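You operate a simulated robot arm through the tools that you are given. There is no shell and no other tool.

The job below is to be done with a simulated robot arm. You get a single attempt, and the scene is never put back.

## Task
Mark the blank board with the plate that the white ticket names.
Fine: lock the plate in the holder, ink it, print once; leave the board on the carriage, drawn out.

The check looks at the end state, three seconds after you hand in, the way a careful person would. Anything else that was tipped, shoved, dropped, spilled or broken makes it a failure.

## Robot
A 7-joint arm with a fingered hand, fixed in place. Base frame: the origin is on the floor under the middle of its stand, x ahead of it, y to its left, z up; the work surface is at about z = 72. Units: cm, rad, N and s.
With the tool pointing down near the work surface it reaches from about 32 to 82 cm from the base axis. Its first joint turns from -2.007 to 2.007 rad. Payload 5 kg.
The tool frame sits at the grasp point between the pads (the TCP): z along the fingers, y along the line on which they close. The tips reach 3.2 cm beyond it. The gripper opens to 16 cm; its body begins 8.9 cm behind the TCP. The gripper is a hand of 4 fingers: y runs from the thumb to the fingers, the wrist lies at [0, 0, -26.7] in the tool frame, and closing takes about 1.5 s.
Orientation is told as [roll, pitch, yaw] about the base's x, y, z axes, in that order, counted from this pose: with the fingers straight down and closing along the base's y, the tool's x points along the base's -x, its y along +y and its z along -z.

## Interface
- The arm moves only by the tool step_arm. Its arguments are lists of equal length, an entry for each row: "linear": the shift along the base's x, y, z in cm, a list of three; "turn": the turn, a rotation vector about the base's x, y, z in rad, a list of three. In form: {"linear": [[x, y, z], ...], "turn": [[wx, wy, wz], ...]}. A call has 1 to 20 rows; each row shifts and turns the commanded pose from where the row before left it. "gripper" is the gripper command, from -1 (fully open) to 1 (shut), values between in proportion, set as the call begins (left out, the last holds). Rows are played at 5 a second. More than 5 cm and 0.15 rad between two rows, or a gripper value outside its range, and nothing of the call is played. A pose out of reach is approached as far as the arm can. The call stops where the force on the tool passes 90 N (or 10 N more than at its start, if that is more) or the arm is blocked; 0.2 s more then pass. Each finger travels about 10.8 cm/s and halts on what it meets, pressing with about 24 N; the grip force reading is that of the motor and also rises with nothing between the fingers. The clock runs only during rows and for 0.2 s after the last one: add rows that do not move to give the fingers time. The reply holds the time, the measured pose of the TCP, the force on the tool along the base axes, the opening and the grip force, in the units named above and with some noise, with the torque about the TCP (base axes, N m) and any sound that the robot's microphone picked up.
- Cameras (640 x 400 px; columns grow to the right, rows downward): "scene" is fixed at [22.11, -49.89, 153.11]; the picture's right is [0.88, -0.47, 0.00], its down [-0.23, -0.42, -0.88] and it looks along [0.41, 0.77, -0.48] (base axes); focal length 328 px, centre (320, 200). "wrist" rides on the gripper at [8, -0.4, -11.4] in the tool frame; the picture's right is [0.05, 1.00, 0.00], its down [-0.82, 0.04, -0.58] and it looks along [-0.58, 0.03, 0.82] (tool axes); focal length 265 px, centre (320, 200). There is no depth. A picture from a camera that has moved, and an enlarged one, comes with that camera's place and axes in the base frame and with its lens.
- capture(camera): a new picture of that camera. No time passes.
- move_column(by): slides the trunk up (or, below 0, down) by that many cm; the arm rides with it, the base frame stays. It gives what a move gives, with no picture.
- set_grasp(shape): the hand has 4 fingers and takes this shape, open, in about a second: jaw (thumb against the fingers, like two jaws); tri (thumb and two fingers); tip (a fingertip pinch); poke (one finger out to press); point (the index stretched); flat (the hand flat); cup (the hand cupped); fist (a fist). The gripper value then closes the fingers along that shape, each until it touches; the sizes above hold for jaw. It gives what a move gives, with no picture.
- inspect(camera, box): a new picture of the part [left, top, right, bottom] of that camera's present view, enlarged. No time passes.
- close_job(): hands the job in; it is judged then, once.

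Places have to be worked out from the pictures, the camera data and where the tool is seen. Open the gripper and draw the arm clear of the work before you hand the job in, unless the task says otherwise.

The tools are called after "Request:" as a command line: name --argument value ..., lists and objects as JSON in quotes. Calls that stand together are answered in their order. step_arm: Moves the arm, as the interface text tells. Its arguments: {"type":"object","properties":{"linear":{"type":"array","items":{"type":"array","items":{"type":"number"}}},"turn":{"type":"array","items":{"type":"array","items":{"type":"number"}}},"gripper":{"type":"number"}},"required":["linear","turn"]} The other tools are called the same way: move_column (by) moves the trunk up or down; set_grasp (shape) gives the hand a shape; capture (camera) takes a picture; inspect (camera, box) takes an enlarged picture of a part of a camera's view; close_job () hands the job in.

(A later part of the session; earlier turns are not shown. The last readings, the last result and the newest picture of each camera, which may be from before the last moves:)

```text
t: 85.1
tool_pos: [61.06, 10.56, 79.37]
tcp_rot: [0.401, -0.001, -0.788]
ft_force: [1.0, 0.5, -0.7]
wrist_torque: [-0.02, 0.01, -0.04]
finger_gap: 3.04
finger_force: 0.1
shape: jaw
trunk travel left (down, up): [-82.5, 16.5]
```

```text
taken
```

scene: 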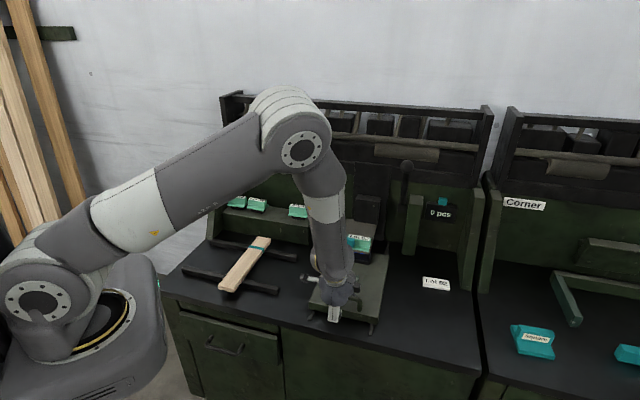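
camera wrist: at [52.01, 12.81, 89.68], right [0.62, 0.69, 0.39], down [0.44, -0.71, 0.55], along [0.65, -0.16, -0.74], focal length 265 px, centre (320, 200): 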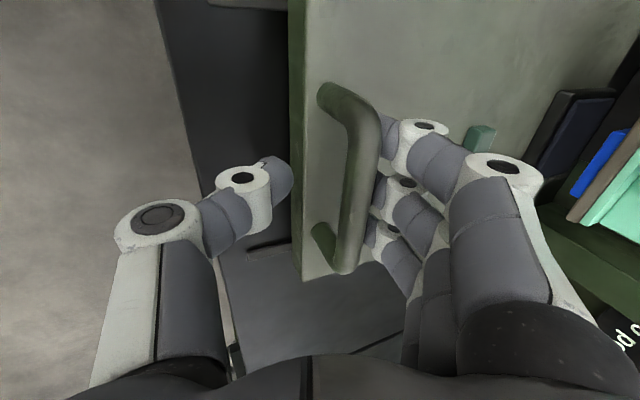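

The carriage is not fully out yet (bar at d≈53). I continue pulling until it meets its front stop.

Request:
step_arm --linear '[[-0.4, -0.4, 0], [-0.4, -0.4, 0], [-0.4, -0.4, 0], [-0.4, -0.4, 0], [0, 0, 0]]' --turn '[[0, 0, 0], [0, 0, 0], [0, 0, 0], [0, 0, 0], [0, 0, 0]]'

Request:
capture --camera "wrist"

Request:
inspect --camera "scene" --box '[290, 220, 410, 340]'

```text
t: 86.3
tool_pos: [59.47, 9.1, 79.34]
tcp_rot: [0.402, -0.001, -0.787]
ft_force: [0.0, -0.4, -1.2]
wrist_torque: [-0.01, -0.05, -0.02]
finger_gap: 3.04
finger_force: 0.0
shape: jaw
trunk travel left (down, up): [-82.5, 16.5]
```

```text
taken
camera wrist: at [50.41, 11.33, 89.72], right [0.61, 0.69, 0.39], down [0.44, -0.71, 0.55], along [0.65, -0.16, -0.74], focal length 265 px, centre (320, 200)
```

wrist: 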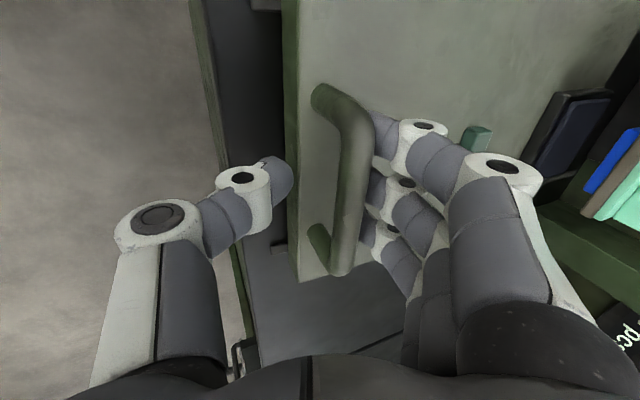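

```text
3.33 times, centred on (350, 280) of scene
camera zoom: at [22.11, -49.89, 153.11], right [0.88, -0.47, 0.0], down [-0.23, -0.42, -0.88], along [0.41, 0.77, -0.48], focal length 1093 px, centre (220, -67)
```

zoom: 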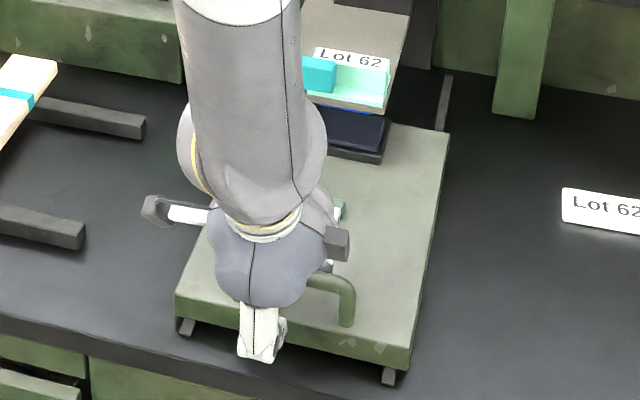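

The carriage is back at its fully drawn-out position. I open the fork, withdraw upward, and move toward the board with the hand vertical and closing across the board's width.

Request:
step_arm --linear '[[0, 0, 0], [0, 0, 0], [-0.28, -0.28, 0.92], [-0.56, -0.56, 1.84], [-0.8, -0.8, 2.5], [-0.8, -0.8, 3], [-0.8, -0.8, 3.5], [-2, 1.5, 3], [-2, 2, 2], [0, 0, 0]]' --turn '[[0, 0, 0], [0, 0, 0], [0, 0, 0], [0, 0, 0], [0, 0, 0], [-0.07, 0.07, 0], [-0.07, 0.07, 0], [-0.07, 0.07, 0], [-0.072, 0.072, 0], [0, 0, 0]]' --gripper 0.25

Request:
step_arm --linear '[[-1.2, 2.6, 0], [-1.2, 2.6, 0], [-1.2, 2.6, 0], [-1.2, 2.6, 0], [-1.2, 2.6, 0], [-1.2, 2.6, 0], [-1.2, 2.6, 0], [-1.2, 2.6, 0], [-1.2, 2.6, 0], [-1.2, 2.6, 0], [-1.2, 2.6, 0], [0, 0, 0]]' --turn '[[0, 0, 0.143], [0, 0, 0.143], [0, 0, 0.143], [0, 0, 0.143], [0, 0, 0.143], [0, 0, 0.143], [0, 0, 0.143], [0, 0, 0.143], [0, 0, 0.143], [0, 0, 0.143], [0, 0, 0.143], [0, 0, 0]]' --gripper -0.4

Request:
capture --camera "wrist"

Request:
capture --camera "scene"

```text
t: 88.5
tool_pos: [52.28, 9.37, 96.34]
tcp_rot: [0.003, -0.001, -0.789]
ft_force: [-0.3, 0.2, 0.0]
wrist_torque: [0.06, -0.01, -0.01]
finger_gap: 5.95
finger_force: 0.0
shape: jaw
trunk travel left (down, up): [-82.5, 16.5]
```

```text
t: 91.1
tool_pos: [38.94, 37.81, 96.13]
tcp_rot: [0.003, 0.002, 0.785]
ft_force: [0.1, -0.2, 0.8]
wrist_torque: [0.01, -0.04, 0.0]
finger_gap: 11.16
finger_force: 0.1
shape: jaw
trunk travel left (down, up): [-82.5, 16.5]
```

```text
taken
camera wrist: at [33.65, 31.83, 107.56], right [-0.74, 0.67, 0.0], down [0.55, 0.61, 0.58], along [0.38, 0.43, -0.82], focal length 265 px, centre (320, 200)
```

wrist: 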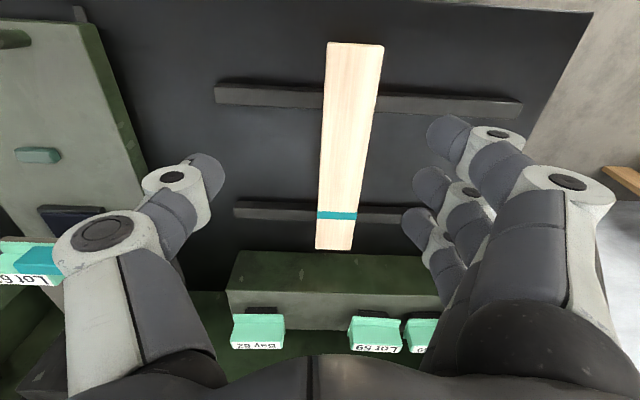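

```text
taken
```

scene: 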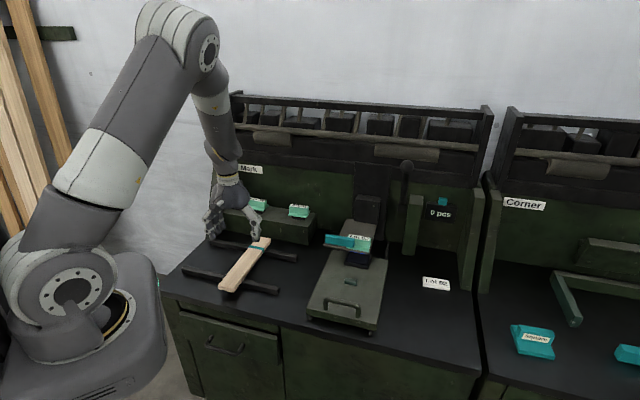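

Request:
inspect --camera "wrist" --box '[210, 30, 430, 260]'

Request:
inspect --camera "scene" --box '[180, 220, 310, 310]'

```text
1.74 times, centred on (320, 145) of wrist
camera zoom: at [33.65, 31.83, 107.56], right [-0.74, 0.67, 0.0], down [0.55, 0.61, 0.58], along [0.38, 0.43, -0.82], focal length 462 px, centre (320, 296)
```

zoom: 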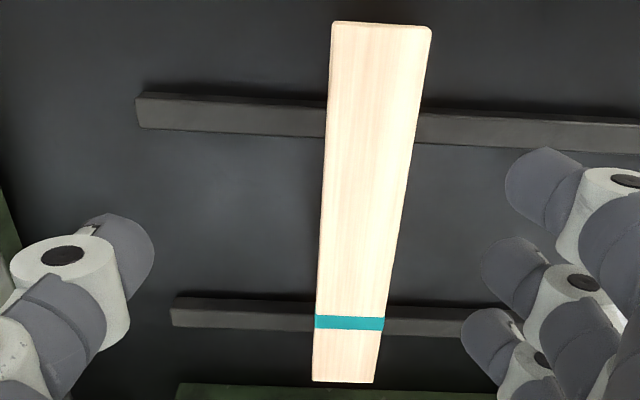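

```text
4.44 times, centred on (245, 265) of scene
camera zoom: at [22.11, -49.89, 153.11], right [0.88, -0.47, 0.0], down [-0.23, -0.42, -0.88], along [0.41, 0.77, -0.48], focal length 1458 px, centre (653, -89)
```

zoom: 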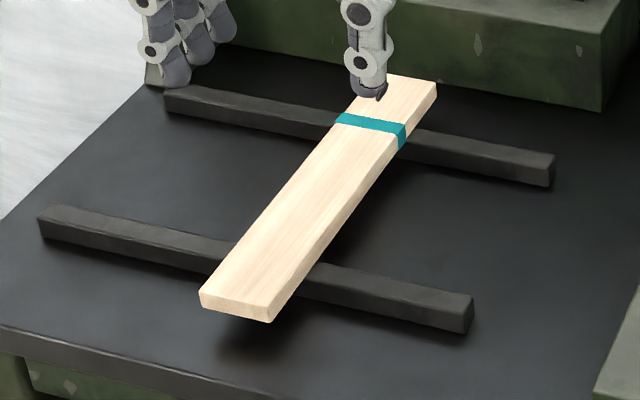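

Board measured: s −5.4…0.5, d 48.6…78.2, top z≈76.15, aligned with the bench. Because the fingertips must not hit the carriage when placing, I'll grip it shallowly, 3.5 cm toward the banded end. Moving above that spot.

Request:
step_arm --linear '[[1.65, 2.8, -2.75], [1.65, 2.8, -2.75], [1.65, 2.8, -2.75], [1.65, 2.85, -2.75], [0, 0, -2.5], [0, 0, 0]]' --turn '[[0, 0, 0], [0, 0, 0], [0, 0, 0], [0, 0, 0], [0, 0, 0], [0, 0, 0]]' --gripper -0.1

Request:
capture --camera "wrist"

Request:
inspect --camera "scene" --box '[180, 200, 310, 300]'

```text
t: 92.5
tool_pos: [45.5, 49.13, 82.83]
tcp_rot: [0.003, -0.001, 0.786]
ft_force: [0.4, 1.0, 0.3]
wrist_torque: [0.01, -0.02, 0.03]
finger_gap: 8.87
finger_force: 0.2
shape: jaw
trunk travel left (down, up): [-82.5, 16.5]
```

```text
taken
camera wrist: at [40.17, 43.16, 94.24], right [-0.74, 0.67, 0.0], down [0.55, 0.61, 0.58], along [0.39, 0.43, -0.82], focal length 265 px, centre (320, 200)
```

wrist: 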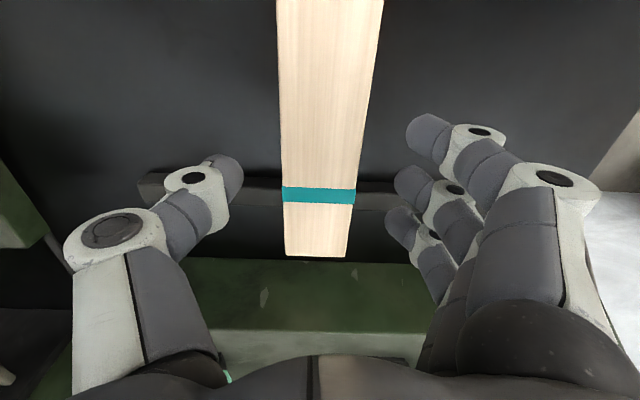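

```text
4.00 times, centred on (245, 250) of scene
camera zoom: at [22.11, -49.89, 153.11], right [0.88, -0.47, 0.0], down [-0.23, -0.42, -0.88], along [0.41, 0.77, -0.48], focal length 1312 px, centre (620, 0)
```

zoom: 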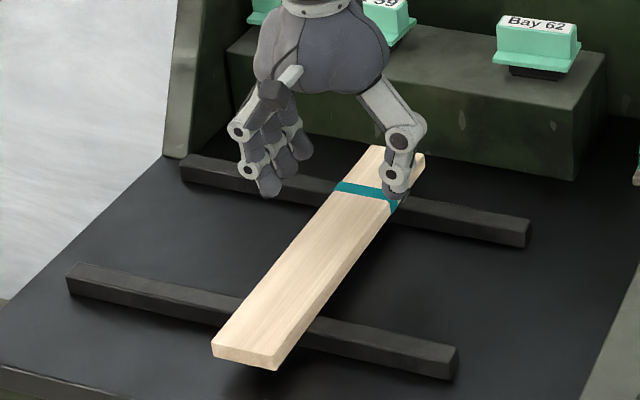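

Centred over the board. I narrow to about 7.8 cm and descend so that the tips are just at the board's underside.

Request:
step_arm --linear '[[0, 0, -1.3], [0, 0, -1.3], [0, 0, -1.2], [0, 0, -0.6], [0, 0, -0.4], [0, 0, 0]]' --turn '[[0, 0, 0], [0, 0, 0], [0, 0, 0], [0, 0, 0], [0, 0, 0], [0, 0, 0]]' --gripper 0.03

Request:
capture --camera "wrist"

Request:
inspect --camera "scene" --box '[200, 210, 290, 280]'

```text
t: 93.9
tool_pos: [45.58, 49.23, 77.94]
tcp_rot: [0.0, -0.001, 0.784]
ft_force: [0.4, -0.2, 0.3]
wrist_torque: [-0.04, 0.0, 0.0]
finger_gap: 7.84
finger_force: 0.0
shape: jaw
trunk travel left (down, up): [-82.5, 16.5]
```

```text
taken
camera wrist: at [40.23, 43.16, 89.38], right [-0.74, 0.67, 0.0], down [0.55, 0.61, 0.58], along [0.39, 0.43, -0.82], focal length 265 px, centre (320, 200)
```

wrist: 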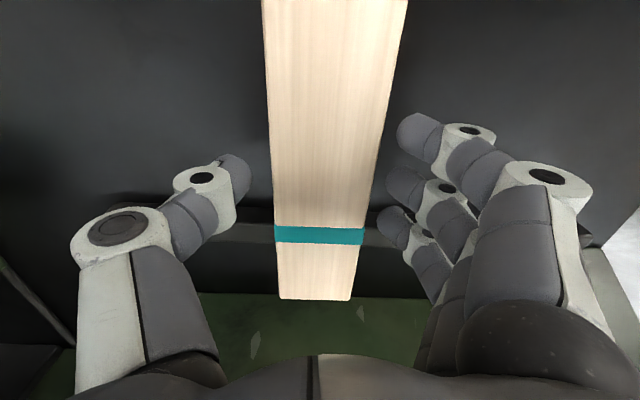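

```text
5.71 times, centred on (245, 245) of scene
camera zoom: at [22.11, -49.89, 153.11], right [0.88, -0.47, 0.0], down [-0.23, -0.42, -0.88], along [0.41, 0.77, -0.48], focal length 1874 px, centre (749, -57)
```

zoom: 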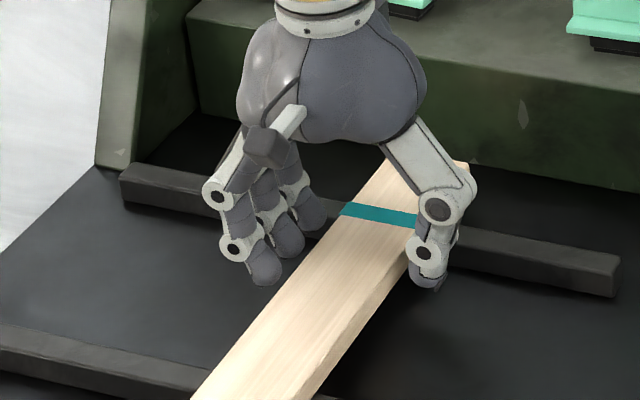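

Thumb and fingers straddle the board's edges. I close the grip.

Request:
step_arm --linear '[[0, 0, 0], [0, 0, 0], [0, 0, 0], [0, 0, 0], [0, 0, 0], [0, 0, 0]]' --turn '[[0, 0, 0], [0, 0, 0], [0, 0, 0], [0, 0, 0], [0, 0, 0], [0, 0, 0]]' --gripper 1.0

Request:
inspect --camera "scene" --box '[200, 210, 290, 280]'

Request:
capture --camera "wrist"

```text
t: 95.3
tool_pos: [45.43, 49.15, 78.0]
tcp_rot: [0.003, -0.001, 0.785]
ft_force: [0.3, -0.2, 0.2]
wrist_torque: [-0.02, 0.0, 0.04]
finger_gap: 5.41
finger_force: 24.2
shape: jaw
trunk travel left (down, up): [-82.5, 16.5]
```

```text
5.71 times, centred on (245, 245) of scene
camera zoom: at [22.11, -49.89, 153.11], right [0.88, -0.47, 0.0], down [-0.23, -0.42, -0.88], along [0.41, 0.77, -0.48], focal length 1874 px, centre (749, -57)
```

zoom: 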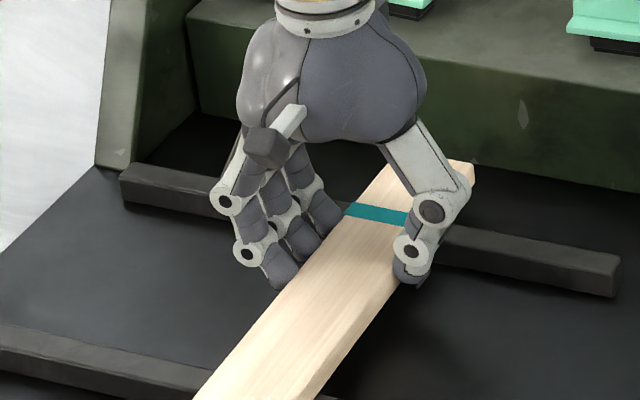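

```text
taken
camera wrist: at [40.24, 43.16, 89.4], right [-0.74, 0.67, 0.0], down [0.55, 0.61, 0.58], along [0.39, 0.43, -0.82], focal length 265 px, centre (320, 200)
```

wrist: 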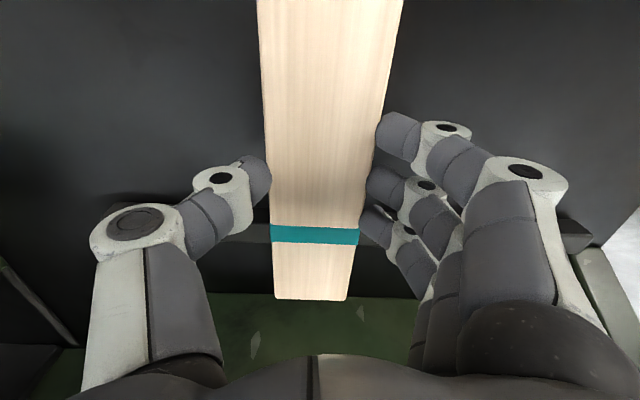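

Gripped at 5.4 cm, 24 N. I lift a little and check that the board follows.

Request:
step_arm --linear '[[0, 0, 0.4], [0, 0, 0.6], [0, 0, 0.8], [0, 0, 1.0], [0, 0, 0]]' --turn '[[0, 0, 0], [0, 0, 0], [0, 0, 0], [0, 0, 0], [0, 0, 0]]'

Request:
inspect --camera "scene" --box '[190, 200, 310, 300]'

Request:
capture --camera "wrist"

```text
t: 96.5
tool_pos: [45.63, 49.04, 80.69]
tcp_rot: [0.003, 0.002, 0.785]
ft_force: [-0.5, 0.3, -2.2]
wrist_torque: [0.05, 0.0, 0.01]
finger_gap: 5.41
finger_force: 23.8
shape: jaw
trunk travel left (down, up): [-82.5, 16.5]
```

```text
4.00 times, centred on (250, 250) of scene
camera zoom: at [22.11, -49.89, 153.11], right [0.88, -0.47, 0.0], down [-0.23, -0.42, -0.88], along [0.41, 0.77, -0.48], focal length 1312 px, centre (600, 0)
```

zoom: 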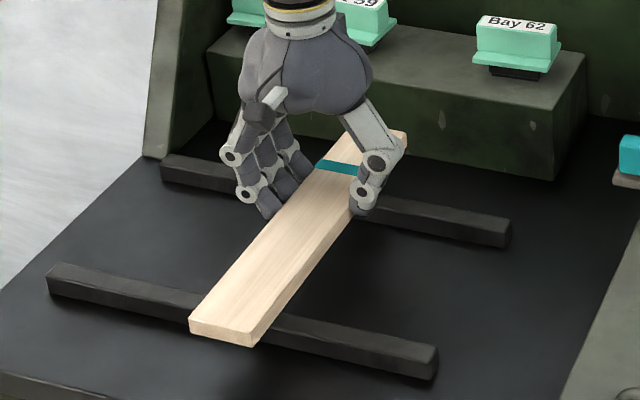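

```text
taken
camera wrist: at [40.27, 43.11, 92.11], right [-0.74, 0.67, 0.0], down [0.55, 0.61, 0.58], along [0.38, 0.43, -0.82], focal length 265 px, centre (320, 200)
```

wrist: 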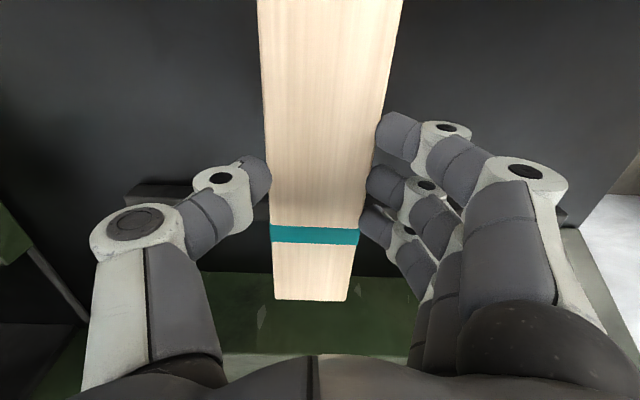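

The board is held level. I raise it well clear and rotate it 90° counter-clockwise on the way toward the carriage.

Request:
step_arm --linear '[[0, 0, 2.5], [0, 0, 3.5], [0, 0, 3.5], [0, 0, 3.5], [0, 0, 3.5], [0, 0, 2], [0.3, -1.2, 0], [0.3, -1.2, 0], [0.3, -1.2, 0], [0.3, -1.2, 0], [0.3, -1.2, 0], [0, 0, 0]]' --turn '[[0, 0, 0], [0, 0, 0], [0, 0, 0], [0, 0, 0], [0, 0, 0], [0, 0, 0.1], [0, 0, 0.12], [0, 0, 0.13], [0, 0, 0.14], [0, 0, 0.14], [0, 0, 0.14], [0, 0, 0]]'

Request:
capture --camera "scene"

```text
t: 99.1
tool_pos: [47.22, 43.19, 99.02]
tcp_rot: [0.003, 0.0, 1.556]
ft_force: [0.6, -0.5, -1.9]
wrist_torque: [0.04, -0.05, -0.02]
finger_gap: 5.41
finger_force: 23.6
shape: jaw
trunk travel left (down, up): [-82.5, 16.5]
```

```text
taken
```

scene: 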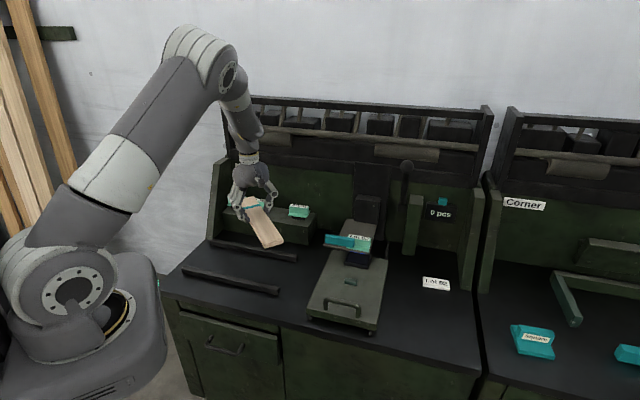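

Request:
step_arm --linear '[[2, -3.22, 0], [2, -3.22, 0], [2, -3.22, 0], [2, -3.22, 0], [2, -3.22, 0], [2, -3.22, 0], [2, -3.22, 0], [2, -3.22, 0], [0, 0, 0]]' --turn '[[0, 0, 0.133], [0, 0, 0.133], [0, 0, 0.133], [0, 0, 0.133], [0, 0, 0.134], [0, 0, 0.134], [0, 0, 0], [0, 0, 0], [0, 0, 0]]'

Request:
capture --camera "scene"

Request:
capture --camera "wrist"

```text
t: 101.1
tool_pos: [57.56, 26.05, 99.22]
tcp_rot: [0.003, 0.0, 2.219]
ft_force: [0.3, 0.0, -2.3]
wrist_torque: [0.02, 0.05, -0.02]
finger_gap: 5.38
finger_force: 24.2
shape: jaw
out of reach, approached as far as the arm can: row 6, 7, 8
trunk travel left (down, up): [-82.5, 16.5]
```

```text
taken
```

scene: 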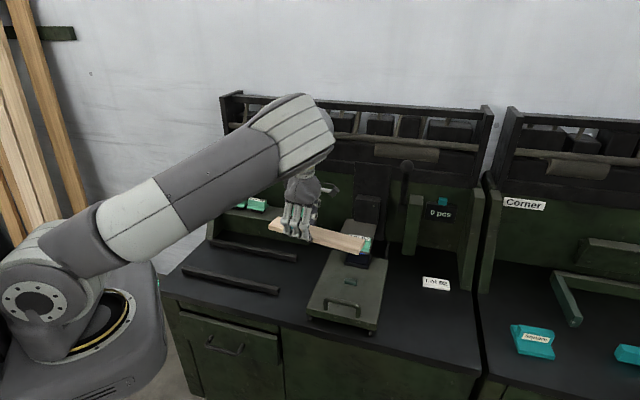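

```text
taken
camera wrist: at [62.81, 19.88, 110.61], right [-0.77, -0.64, 0.0], down [-0.53, 0.63, 0.58], along [-0.37, 0.44, -0.82], focal length 265 px, centre (320, 200)
```

wrist: 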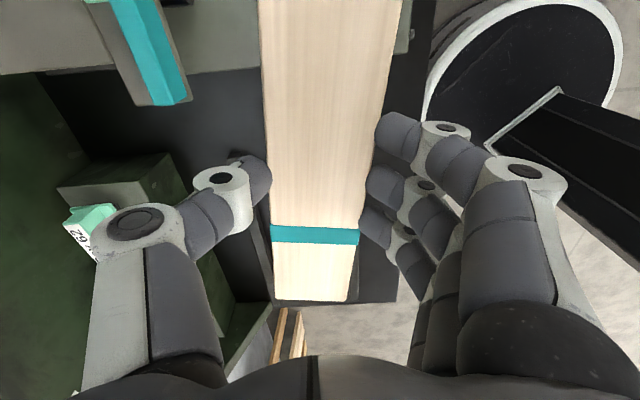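

The wrist roll limit stops this rotation direction. I'll rotate the board the other way instead (band end to the right), which puts my grip to the right of both the stop and the handle.

Request:
step_arm --linear '[[0, 0, 0], [0, 0, 0], [0, 0, 0], [0, 0, 0], [0, 0, 0], [0, 0, 0], [0, 0, 0], [0, 0, 0], [0, 0, 0], [0, 0, 0], [0, 0, 0], [0, 0, 0]]' --turn '[[0, 0, -0.08], [0, 0, -0.12], [0, 0, -0.14], [0, 0, -0.14], [0, 0, -0.14], [0, 0, -0.14], [0, 0, -0.14], [0, 0, -0.14], [0, 0, -0.14], [0, 0, -0.14], [0, 0, -0.14], [0, 0, 0]]'

Request:
capture --camera "scene"

```text
t: 103.7
tool_pos: [57.57, 25.89, 99.26]
tcp_rot: [0.001, -0.001, 0.759]
ft_force: [0.3, 0.1, -1.2]
wrist_torque: [0.04, -0.02, 0.01]
finger_gap: 5.37
finger_force: 23.4
shape: jaw
trunk travel left (down, up): [-82.5, 16.5]
```

```text
taken
```

scene: 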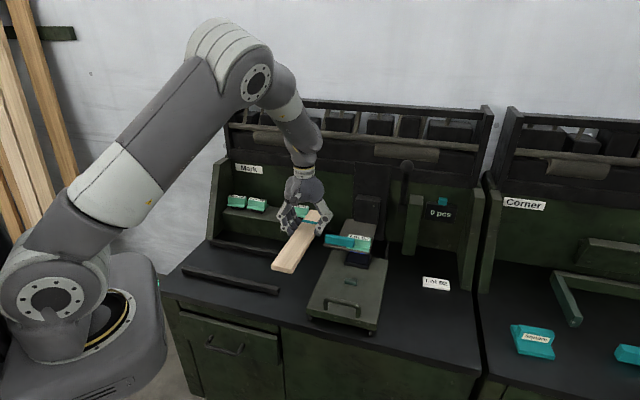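

Request:
step_arm --linear '[[1.22, -1.48, 0], [1.22, -1.48, 0], [1.22, -1.48, 0], [1.22, -1.48, 0], [1.22, -1.48, 0], [1.22, -1.48, 0], [1.22, -1.48, 0], [1.22, -1.48, 0], [1.22, -1.48, 0], [1.22, -1.48, 0], [1.2, -1.46, 0], [0, 0, 0]]' --turn '[[0, 0, -0.14], [0, 0, -0.14], [0, 0, -0.14], [0, 0, -0.14], [0, 0, -0.14], [0, 0, -0.14], [0, 0, -0.141], [0, 0, -0.141], [0, 0, -0.141], [0, 0, -0.141], [0, 0, -0.14], [0, 0, 0]]'

Request:
capture --camera "scene"

Request:
capture --camera "wrist"

```text
t: 106.3
tool_pos: [70.91, 9.62, 99.2]
tcp_rot: [0.002, 0.0, -0.785]
ft_force: [0.3, 0.1, -2.0]
wrist_torque: [-0.02, -0.05, 0.03]
finger_gap: 5.36
finger_force: 24.2
shape: jaw
trunk travel left (down, up): [-82.5, 16.5]
```

```text
taken
```

scene: 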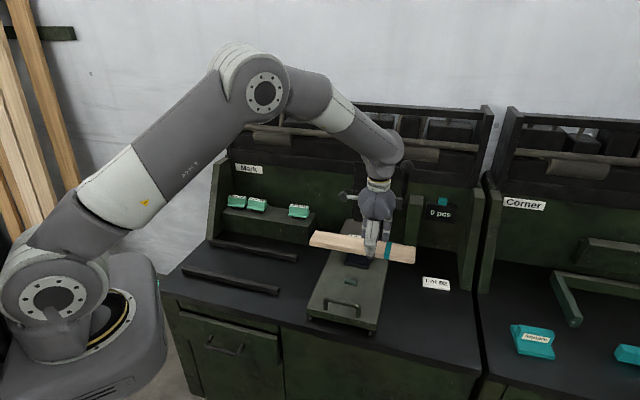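

```text
taken
camera wrist: at [64.94, 15.08, 110.66], right [0.67, 0.74, 0.0], down [0.61, -0.55, 0.58], along [0.43, -0.39, -0.82], focal length 265 px, centre (320, 200)
```

wrist: 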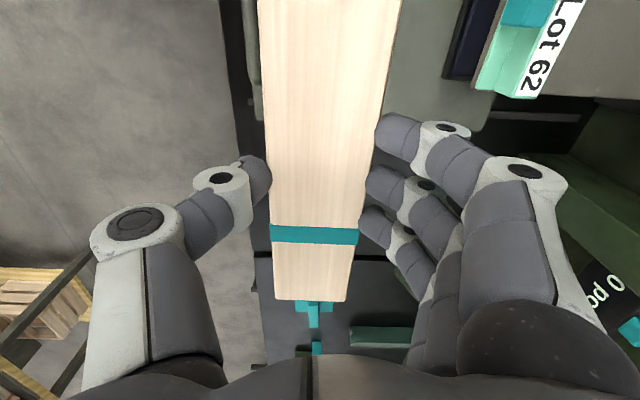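

The board is now parallel to the bench front, held centrally. I move it to d≈58.8 (just in front of the stop) and descend toward the carriage.

Request:
step_arm --linear '[[0.5, 0.5, -2], [0.5, 0.5, -3.5], [0.3, 0.3, -3.5], [0, 0, -3.5], [0, 0, -3], [0, 0, -1.5], [0, 0, 0]]' --turn '[[0, 0, 0], [0, 0, 0], [0, 0, 0], [0, 0, 0], [0, 0, 0], [0, 0, 0], [0, 0, 0]]'

Request:
capture --camera "wrist"

Request:
inspect --camera "scene" --box '[290, 220, 430, 330]'

```text
t: 107.9
tool_pos: [72.11, 10.97, 82.2]
tcp_rot: [0.003, 0.001, -0.784]
ft_force: [0.4, -0.4, -1.1]
wrist_torque: [-0.05, -0.01, 0.01]
finger_gap: 5.38
finger_force: 24.2
shape: jaw
trunk travel left (down, up): [-82.5, 16.5]
```

```text
taken
camera wrist: at [66.16, 16.47, 93.6], right [0.67, 0.74, 0.0], down [0.61, -0.55, 0.58], along [0.43, -0.39, -0.82], focal length 265 px, centre (320, 200)
```

wrist: 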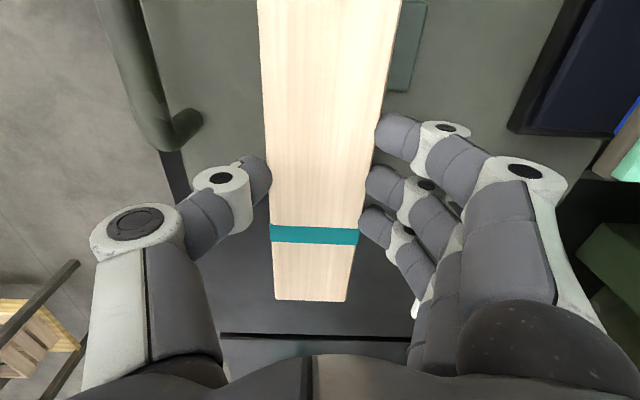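

```text
3.64 times, centred on (360, 275) of scene
camera zoom: at [22.11, -49.89, 153.11], right [0.88, -0.47, 0.0], down [-0.23, -0.42, -0.88], along [0.41, 0.77, -0.48], focal length 1192 px, centre (174, -73)
```

zoom: 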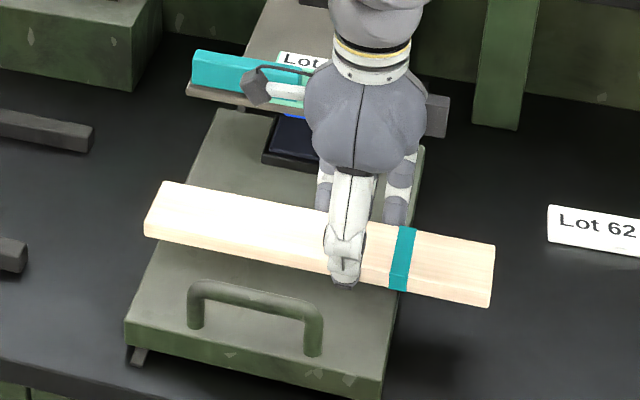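

The board hangs about 0.5–1 cm in front of the stop, over the carriage between handle and ink tray. I lower it until it rests.

Request:
step_arm --linear '[[0, 0, -1.2], [0, 0, -1.0], [0, 0, -0.6], [0, 0, -0.4], [0, 0, 0]]' --turn '[[0, 0, 0], [0, 0, 0], [0, 0, 0], [0, 0, 0], [0, 0, 0]]'

Request:
inspect --camera "scene" --box '[290, 220, 430, 330]'

```text
t: 109.1
tool_pos: [72.16, 11.06, 79.3]
tcp_rot: [0.005, -0.003, -0.783]
ft_force: [-1.6, 0.4, 18.7]
wrist_torque: [0.05, 0.04, -0.02]
finger_gap: 5.39
finger_force: 24.3
shape: jaw
trunk travel left (down, up): [-82.5, 16.5]
```

```text
3.64 times, centred on (360, 275) of scene
camera zoom: at [22.11, -49.89, 153.11], right [0.88, -0.47, 0.0], down [-0.23, -0.42, -0.88], along [0.41, 0.77, -0.48], focal length 1192 px, centre (174, -73)
```

zoom: 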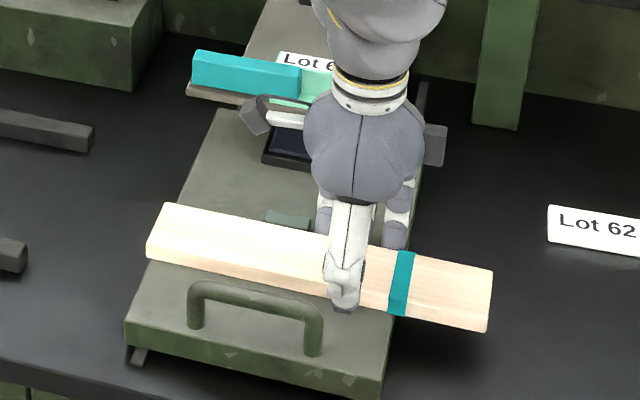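

Contact at z≈79.3 (about 19 N), so the board is on the carriage. I relieve the pressure slightly and open the grip.

Request:
step_arm --linear '[[0, 0, 0.3], [0, 0, 0], [0, 0, 0]]' --turn '[[0, 0, 0], [0, 0, 0], [0, 0, 0]]'

Request:
step_arm --linear '[[0, 0, 0], [0, 0, 0], [0, 0, 0]]' --turn '[[0, 0, 0], [0, 0, 0], [0, 0, 0]]' --gripper 0.1

Request:
capture --camera "wrist"

Request:
inspect --camera "scene" --box '[290, 220, 430, 330]'

```text
t: 109.9
tool_pos: [72.11, 11.05, 79.38]
tcp_rot: [0.001, 0.001, -0.782]
ft_force: [3.8, 2.2, 9.9]
wrist_torque: [0.13, -0.1, -0.03]
finger_gap: 5.41
finger_force: 24.5
shape: jaw
trunk travel left (down, up): [-82.5, 16.5]
```

```text
t: 110.7
tool_pos: [72.19, 10.93, 79.28]
tcp_rot: [0.001, -0.001, -0.785]
ft_force: [-0.6, -0.4, -0.5]
wrist_torque: [0.0, 0.0, 0.02]
finger_gap: 7.1
finger_force: 0.0
shape: jaw
trunk travel left (down, up): [-82.5, 16.5]
```

```text
taken
camera wrist: at [66.24, 16.32, 90.66], right [0.67, 0.74, 0.0], down [0.61, -0.55, 0.58], along [0.43, -0.39, -0.82], focal length 265 px, centre (320, 200)
```

wrist: 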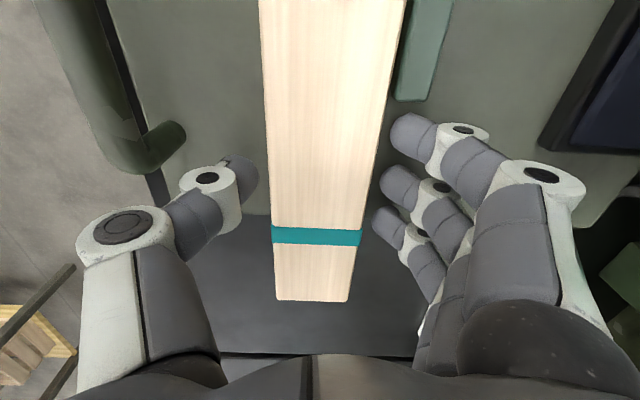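

```text
3.64 times, centred on (360, 275) of scene
camera zoom: at [22.11, -49.89, 153.11], right [0.88, -0.47, 0.0], down [-0.23, -0.42, -0.88], along [0.41, 0.77, -0.48], focal length 1192 px, centre (174, -73)
```

zoom: 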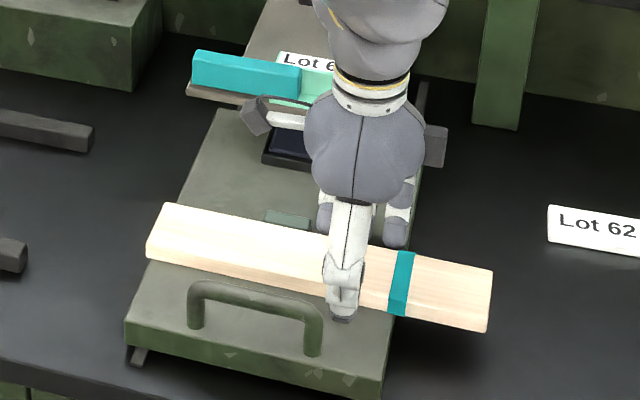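

The board rests on the carriage but sits about 3 cm right of centre relative to the plate. I lift clear, turn the closed hand, and go to its right end to nudge it left so the mark falls mid-board.

Request:
step_arm --linear '[[0, 0, 1.5], [0, 0, 3], [0, 0, 4], [0, 0, 4], [1.2, -1.0, 1], [1.2, -1.0, 0], [1.2, -1.0, 0], [1.2, -1.0, 0], [1.2, -1.0, 0], [1.2, -1.0, 0], [1.2, -1.0, 0], [1.2, -1.2, 0], [1.2, -1.2, 0], [1.2, -1.2, 0], [1.2, -1.2, 0], [0, 0, 0]]' --turn '[[0, 0, 0], [0, 0, 0], [0, 0, 0], [0, 0, 0], [0, 0, 0.143], [0, 0, 0.143], [0, 0, 0.143], [0, 0, 0.143], [0, 0, 0.143], [0, 0, 0.143], [0, 0, 0.143], [0, 0, 0.143], [0, 0, 0.143], [0, 0, 0.143], [0, 0, 0.143], [0, 0, 0]]'

Request:
step_arm --linear '[[0, 0, 0], [0, 0, 0], [0, 0, 0], [0, 0, 0], [0, 0, 0]]' --turn '[[0, 0, 0], [0, 0, 0], [0, 0, 0], [0, 0, 0], [0, 0, 0]]' --gripper 1.0

Request:
capture --camera "wrist"

Request:
capture --camera "scene"

```text
t: 114.1
tool_pos: [84.26, -0.27, 92.54]
tcp_rot: [0.004, 0.002, 0.789]
ft_force: [-0.5, -0.2, -0.3]
wrist_torque: [0.0, -0.01, -0.01]
finger_gap: 7.14
finger_force: 0.0
shape: jaw
out of reach, approached as far as the arm can: row 15
trunk travel left (down, up): [-82.5, 16.5]
```

```text
t: 115.3
tool_pos: [84.34, -0.21, 92.6]
tcp_rot: [0.004, 0.001, 0.79]
ft_force: [0.1, -0.3, -0.5]
wrist_torque: [-0.01, 0.0, -0.01]
finger_gap: 0.01
finger_force: 24.3
shape: jaw
trunk travel left (down, up): [-82.5, 16.5]
```

```text
taken
camera wrist: at [79.0, -6.28, 103.93], right [-0.75, 0.67, 0.0], down [0.55, 0.61, 0.58], along [0.38, 0.43, -0.82], focal length 265 px, centre (320, 200)
```

wrist: 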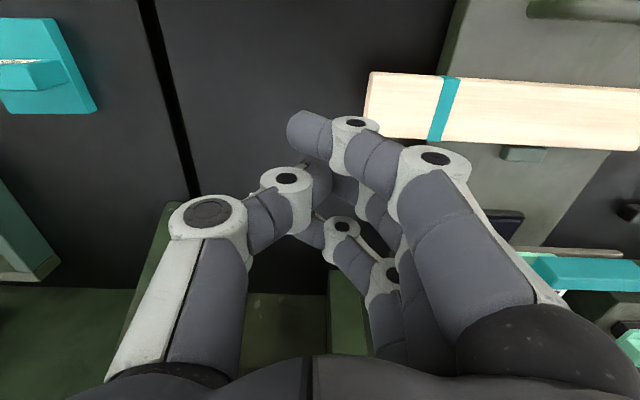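

```text
taken
```

scene: 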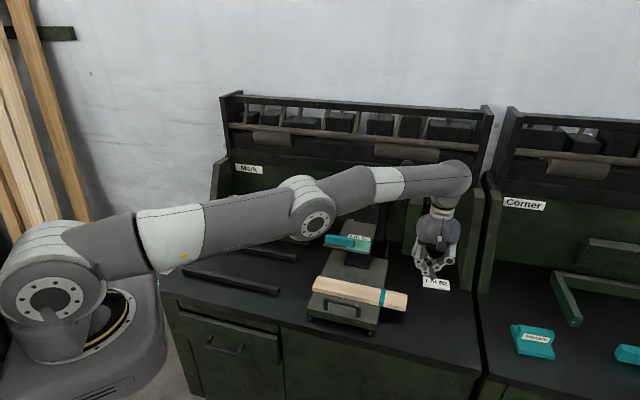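

Reaching the far right end is at the limit of the arm. Better: I will grip the board near its left end (left of the stop), slide it left ~3 cm and then back against the stop. Moving there with the hand closing along depth.

Request:
step_arm --linear '[[-2.03, 1.94, 0], [-2.03, 1.94, 0], [-2.03, 1.94, 0], [-2.03, 1.94, 0], [-2.03, 1.94, 0], [-2.03, 1.94, 0], [-2.03, 1.94, 0], [-2.03, 1.94, 0], [-2.03, 1.94, 0], [-2.03, 1.94, 0], [-2.0, 1.94, 0], [0, 0, 0]]' --turn '[[0, 0, -0.143], [0, 0, -0.143], [0, 0, -0.143], [0, 0, -0.143], [0, 0, -0.143], [0, 0, -0.143], [0, 0, -0.143], [0, 0, -0.143], [0, 0, -0.143], [0, 0, -0.143], [0, 0, -0.144], [0, 0, 0]]' --gripper 0.03

Request:
capture --camera "wrist"

Request:
inspect --camera "scene" --box '[270, 210, 430, 330]'

```text
t: 117.9
tool_pos: [61.96, 20.92, 92.62]
tcp_rot: [0.002, 0.0, -0.789]
ft_force: [-0.6, -0.4, 0.7]
wrist_torque: [0.0, 0.01, 0.0]
finger_gap: 7.75
finger_force: 0.1
shape: jaw
trunk travel left (down, up): [-82.5, 16.5]
```

```text
taken
camera wrist: at [56.04, 26.27, 104.0], right [0.67, 0.74, 0.0], down [0.6, -0.55, 0.58], along [0.43, -0.39, -0.82], focal length 265 px, centre (320, 200)
```

wrist: 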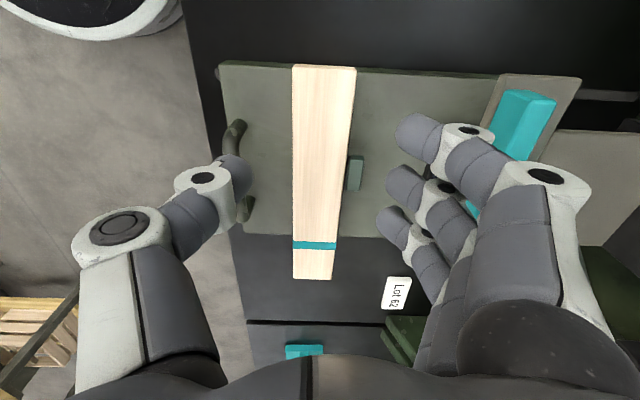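

```text
3.33 times, centred on (350, 270) of scene
camera zoom: at [22.11, -49.89, 153.11], right [0.88, -0.47, 0.0], down [-0.23, -0.42, -0.88], along [0.41, 0.77, -0.48], focal length 1093 px, centre (220, -33)
```

zoom: 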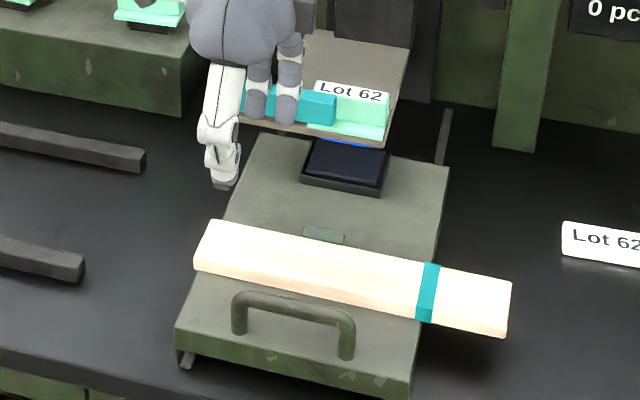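

Request:
inspect --camera "wrist" --box '[270, 50, 390, 290]'

Request:
inspect --camera "wrist" --box '[310, 140, 380, 200]'

```text
1.67 times, centred on (330, 170) of wrist
camera zoom: at [56.04, 26.27, 104.0], right [0.67, 0.74, 0.0], down [0.6, -0.55, 0.58], along [0.43, -0.39, -0.82], focal length 442 px, centre (303, 250)
```

zoom: 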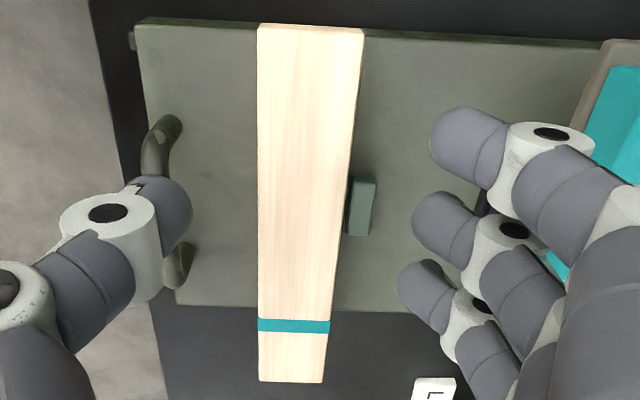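

```text
6.67 times, centred on (345, 170) of wrist
camera zoom: at [56.04, 26.27, 104.0], right [0.67, 0.74, 0.0], down [0.6, -0.55, 0.58], along [0.43, -0.39, -0.82], focal length 1769 px, centre (153, 400)
```

zoom: 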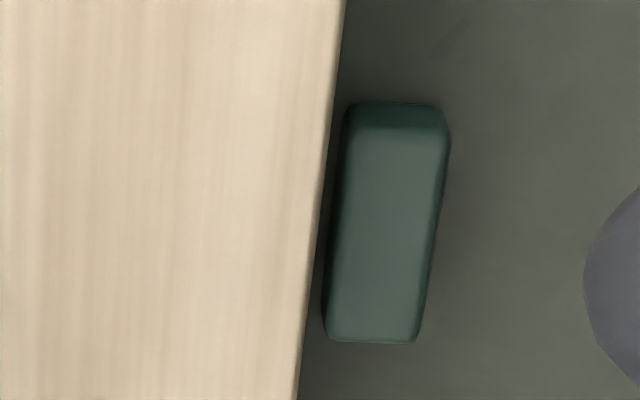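

There is a 0.35 cm gap to the stop and the board is parallel to it. I descend at s≈28.6 to grip it left of the stop.

Request:
step_arm --linear '[[-0.1, 0.45, -2.5], [0, 0, -3], [0, 0, -3], [0, 0, -2.5], [0, 0, -1.5], [0, 0, -0.6], [0, 0, 0]]' --turn '[[0, 0, 0.003], [0, 0, 0], [0, 0, 0], [0, 0, 0], [0, 0, 0], [0, 0, 0], [0, 0, 0]]'

Request:
capture --camera "wrist"

```text
t: 119.5
tool_pos: [61.88, 21.3, 79.23]
tcp_rot: [0.001, -0.002, -0.783]
ft_force: [-0.4, -0.1, 0.1]
wrist_torque: [-0.03, 0.01, -0.05]
finger_gap: 7.75
finger_force: 0.0
shape: jaw
trunk travel left (down, up): [-82.5, 16.5]
```

```text
taken
camera wrist: at [55.9, 26.7, 90.75], right [0.67, 0.75, 0.0], down [0.61, -0.55, 0.58], along [0.43, -0.38, -0.82], focal length 265 px, centre (320, 200)
```

wrist: 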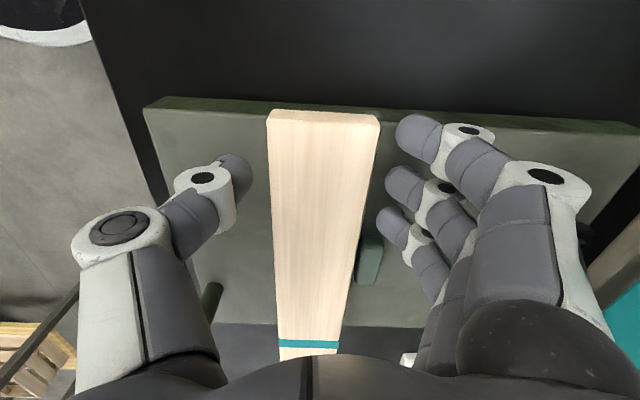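

Request:
step_arm --linear '[[0, 0, 0], [0, 0, 0], [0, 0, 0], [0, 0, 0], [0, 0, 0]]' --turn '[[0, 0, 0], [0, 0, 0], [0, 0, 0], [0, 0, 0], [0, 0, 0]]' --gripper 1.0

Request:
step_arm --linear '[[-0.3, 0.3, 0.15], [-0.5, 0.5, 0], [-0.5, 0.5, 0], [-0.5, 0.5, 0], [-0.4, 0.4, 0], [0, 0, 0]]' --turn '[[0, 0, 0], [0, 0, 0], [0, 0, 0], [0, 0, 0], [0, 0, 0], [0, 0, 0]]'

Request:
capture --camera "wrist"

Request:
inspect --camera "scene" --box '[270, 210, 430, 330]'

```text
t: 120.7
tool_pos: [61.9, 21.23, 79.43]
tcp_rot: [0.002, 0.002, -0.781]
ft_force: [0.5, -0.2, -0.9]
wrist_torque: [0.02, -0.01, 0.01]
finger_gap: 5.4
finger_force: 24.3
shape: jaw
trunk travel left (down, up): [-82.5, 16.5]
```

```text
t: 122.1
tool_pos: [59.79, 23.64, 79.37]
tcp_rot: [0.002, -0.002, -0.782]
ft_force: [-0.1, -0.7, 0.8]
wrist_torque: [0.07, 0.02, 0.03]
finger_gap: 5.42
finger_force: 24.3
shape: jaw
trunk travel left (down, up): [-82.5, 16.5]
```

```text
taken
camera wrist: at [53.84, 28.93, 90.97], right [0.67, 0.75, 0.0], down [0.61, -0.55, 0.58], along [0.43, -0.38, -0.82], focal length 265 px, centre (320, 200)
```

wrist: 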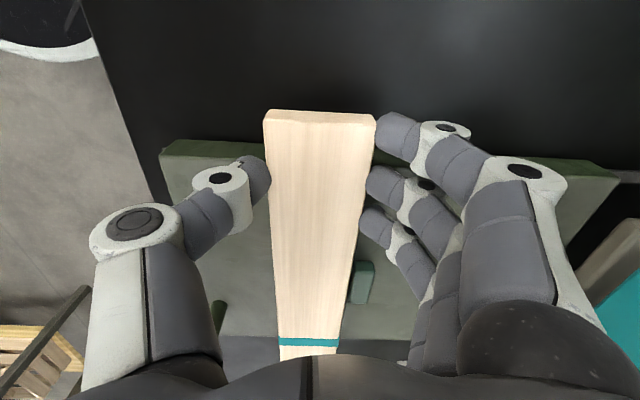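

```text
3.33 times, centred on (350, 270) of scene
camera zoom: at [22.11, -49.89, 153.11], right [0.88, -0.47, 0.0], down [-0.23, -0.42, -0.88], along [0.41, 0.77, -0.48], focal length 1093 px, centre (220, -33)
```

zoom: 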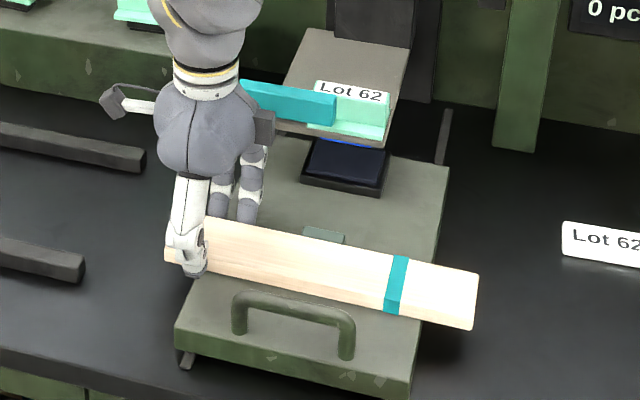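

The board slid left about 3.2 cm. Still gripping, I push it gently back against the stop.

Request:
step_arm --linear '[[0.12, 0.12, 0], [0.12, 0.12, 0], [0.12, 0.12, 0], [0.08, 0.08, 0], [0, 0, 0]]' --turn '[[0, 0, 0], [0, 0, 0], [0, 0, 0], [0, 0, 0], [0, 0, 0]]'

Request:
capture --camera "wrist"

Request:
inspect --camera "wrist" --box '[320, 240, 400, 320]'

```text
t: 123.3
tool_pos: [60.19, 24.04, 79.53]
tcp_rot: [0.0, 0.0, -0.781]
ft_force: [-2.0, -3.0, -0.4]
wrist_torque: [-0.01, 0.14, -0.23]
finger_gap: 5.39
finger_force: 24.2
shape: jaw
trunk travel left (down, up): [-82.5, 16.5]
```

```text
taken
camera wrist: at [54.2, 29.4, 90.99], right [0.67, 0.74, 0.0], down [0.61, -0.55, 0.58], along [0.43, -0.38, -0.82], focal length 265 px, centre (320, 200)
```

wrist: 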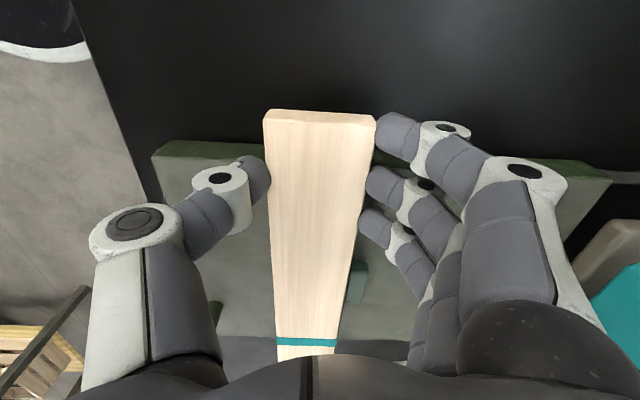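

```text
5.00 times, centred on (360, 280) of wrist
camera zoom: at [54.2, 29.4, 90.99], right [0.67, 0.74, 0.0], down [0.61, -0.55, 0.58], along [0.43, -0.38, -0.82], focal length 1327 px, centre (120, -200)
```

zoom: 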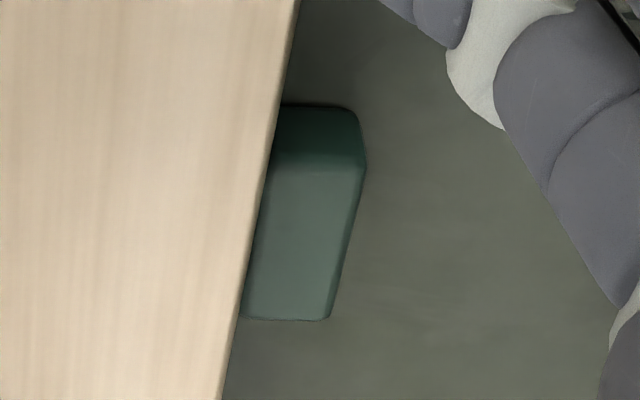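

The board is now flush with the stop (light contact force). I release and rise for an overview.

Request:
step_arm --linear '[[0, 0, 0], [0, 0, 0], [0, 0, 0], [0, 0, 2], [0, 0, 3.5], [0, 0, 3.5], [0, 0, 3.5], [0, 0, 0]]' --turn '[[0, 0, 0], [0, 0, 0], [0, 0, 0], [0, 0, 0], [0, 0, 0], [0, 0, 0], [0, 0, 0], [0, 0, 0]]' --gripper 0.03

Request:
capture --camera "wrist"

Request:
inspect --camera "scene" --box '[270, 210, 430, 330]'

Request:
inspect --camera "wrist" --box '[260, 50, 400, 290]'

```text
t: 125.1
tool_pos: [60.09, 24.11, 92.14]
tcp_rot: [0.002, 0.001, -0.782]
ft_force: [-0.2, -0.4, 0.0]
wrist_torque: [-0.02, 0.02, 0.03]
finger_gap: 7.7
finger_force: 0.0
shape: jaw
trunk travel left (down, up): [-82.5, 16.5]
```

```text
taken
camera wrist: at [54.25, 29.48, 103.6], right [0.67, 0.75, 0.0], down [0.61, -0.55, 0.58], along [0.43, -0.38, -0.82], focal length 265 px, centre (320, 200)
```

wrist: 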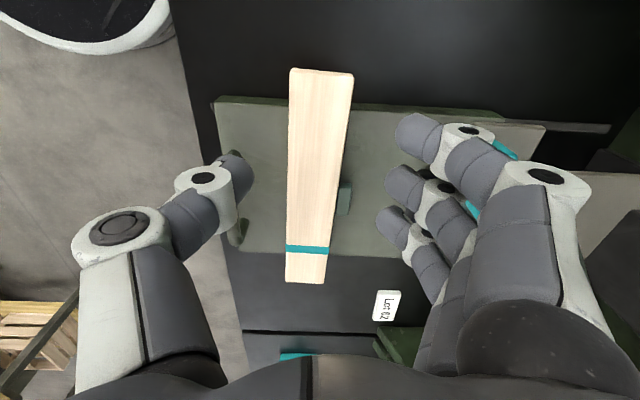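

```text
3.33 times, centred on (350, 270) of scene
camera zoom: at [22.11, -49.89, 153.11], right [0.88, -0.47, 0.0], down [-0.23, -0.42, -0.88], along [0.41, 0.77, -0.48], focal length 1093 px, centre (220, -33)
```

zoom: 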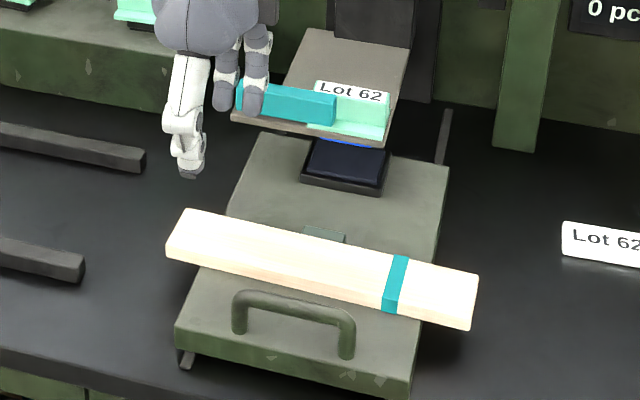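

```text
1.67 times, centred on (330, 170) of wrist
camera zoom: at [54.25, 29.48, 103.6], right [0.67, 0.75, 0.0], down [0.61, -0.55, 0.58], along [0.43, -0.38, -0.82], focal length 442 px, centre (303, 250)
```

zoom: 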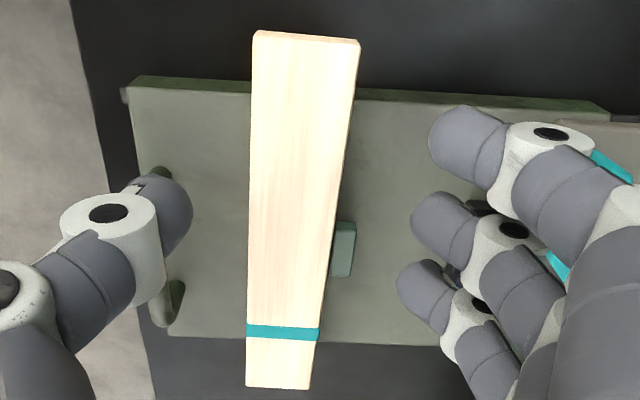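

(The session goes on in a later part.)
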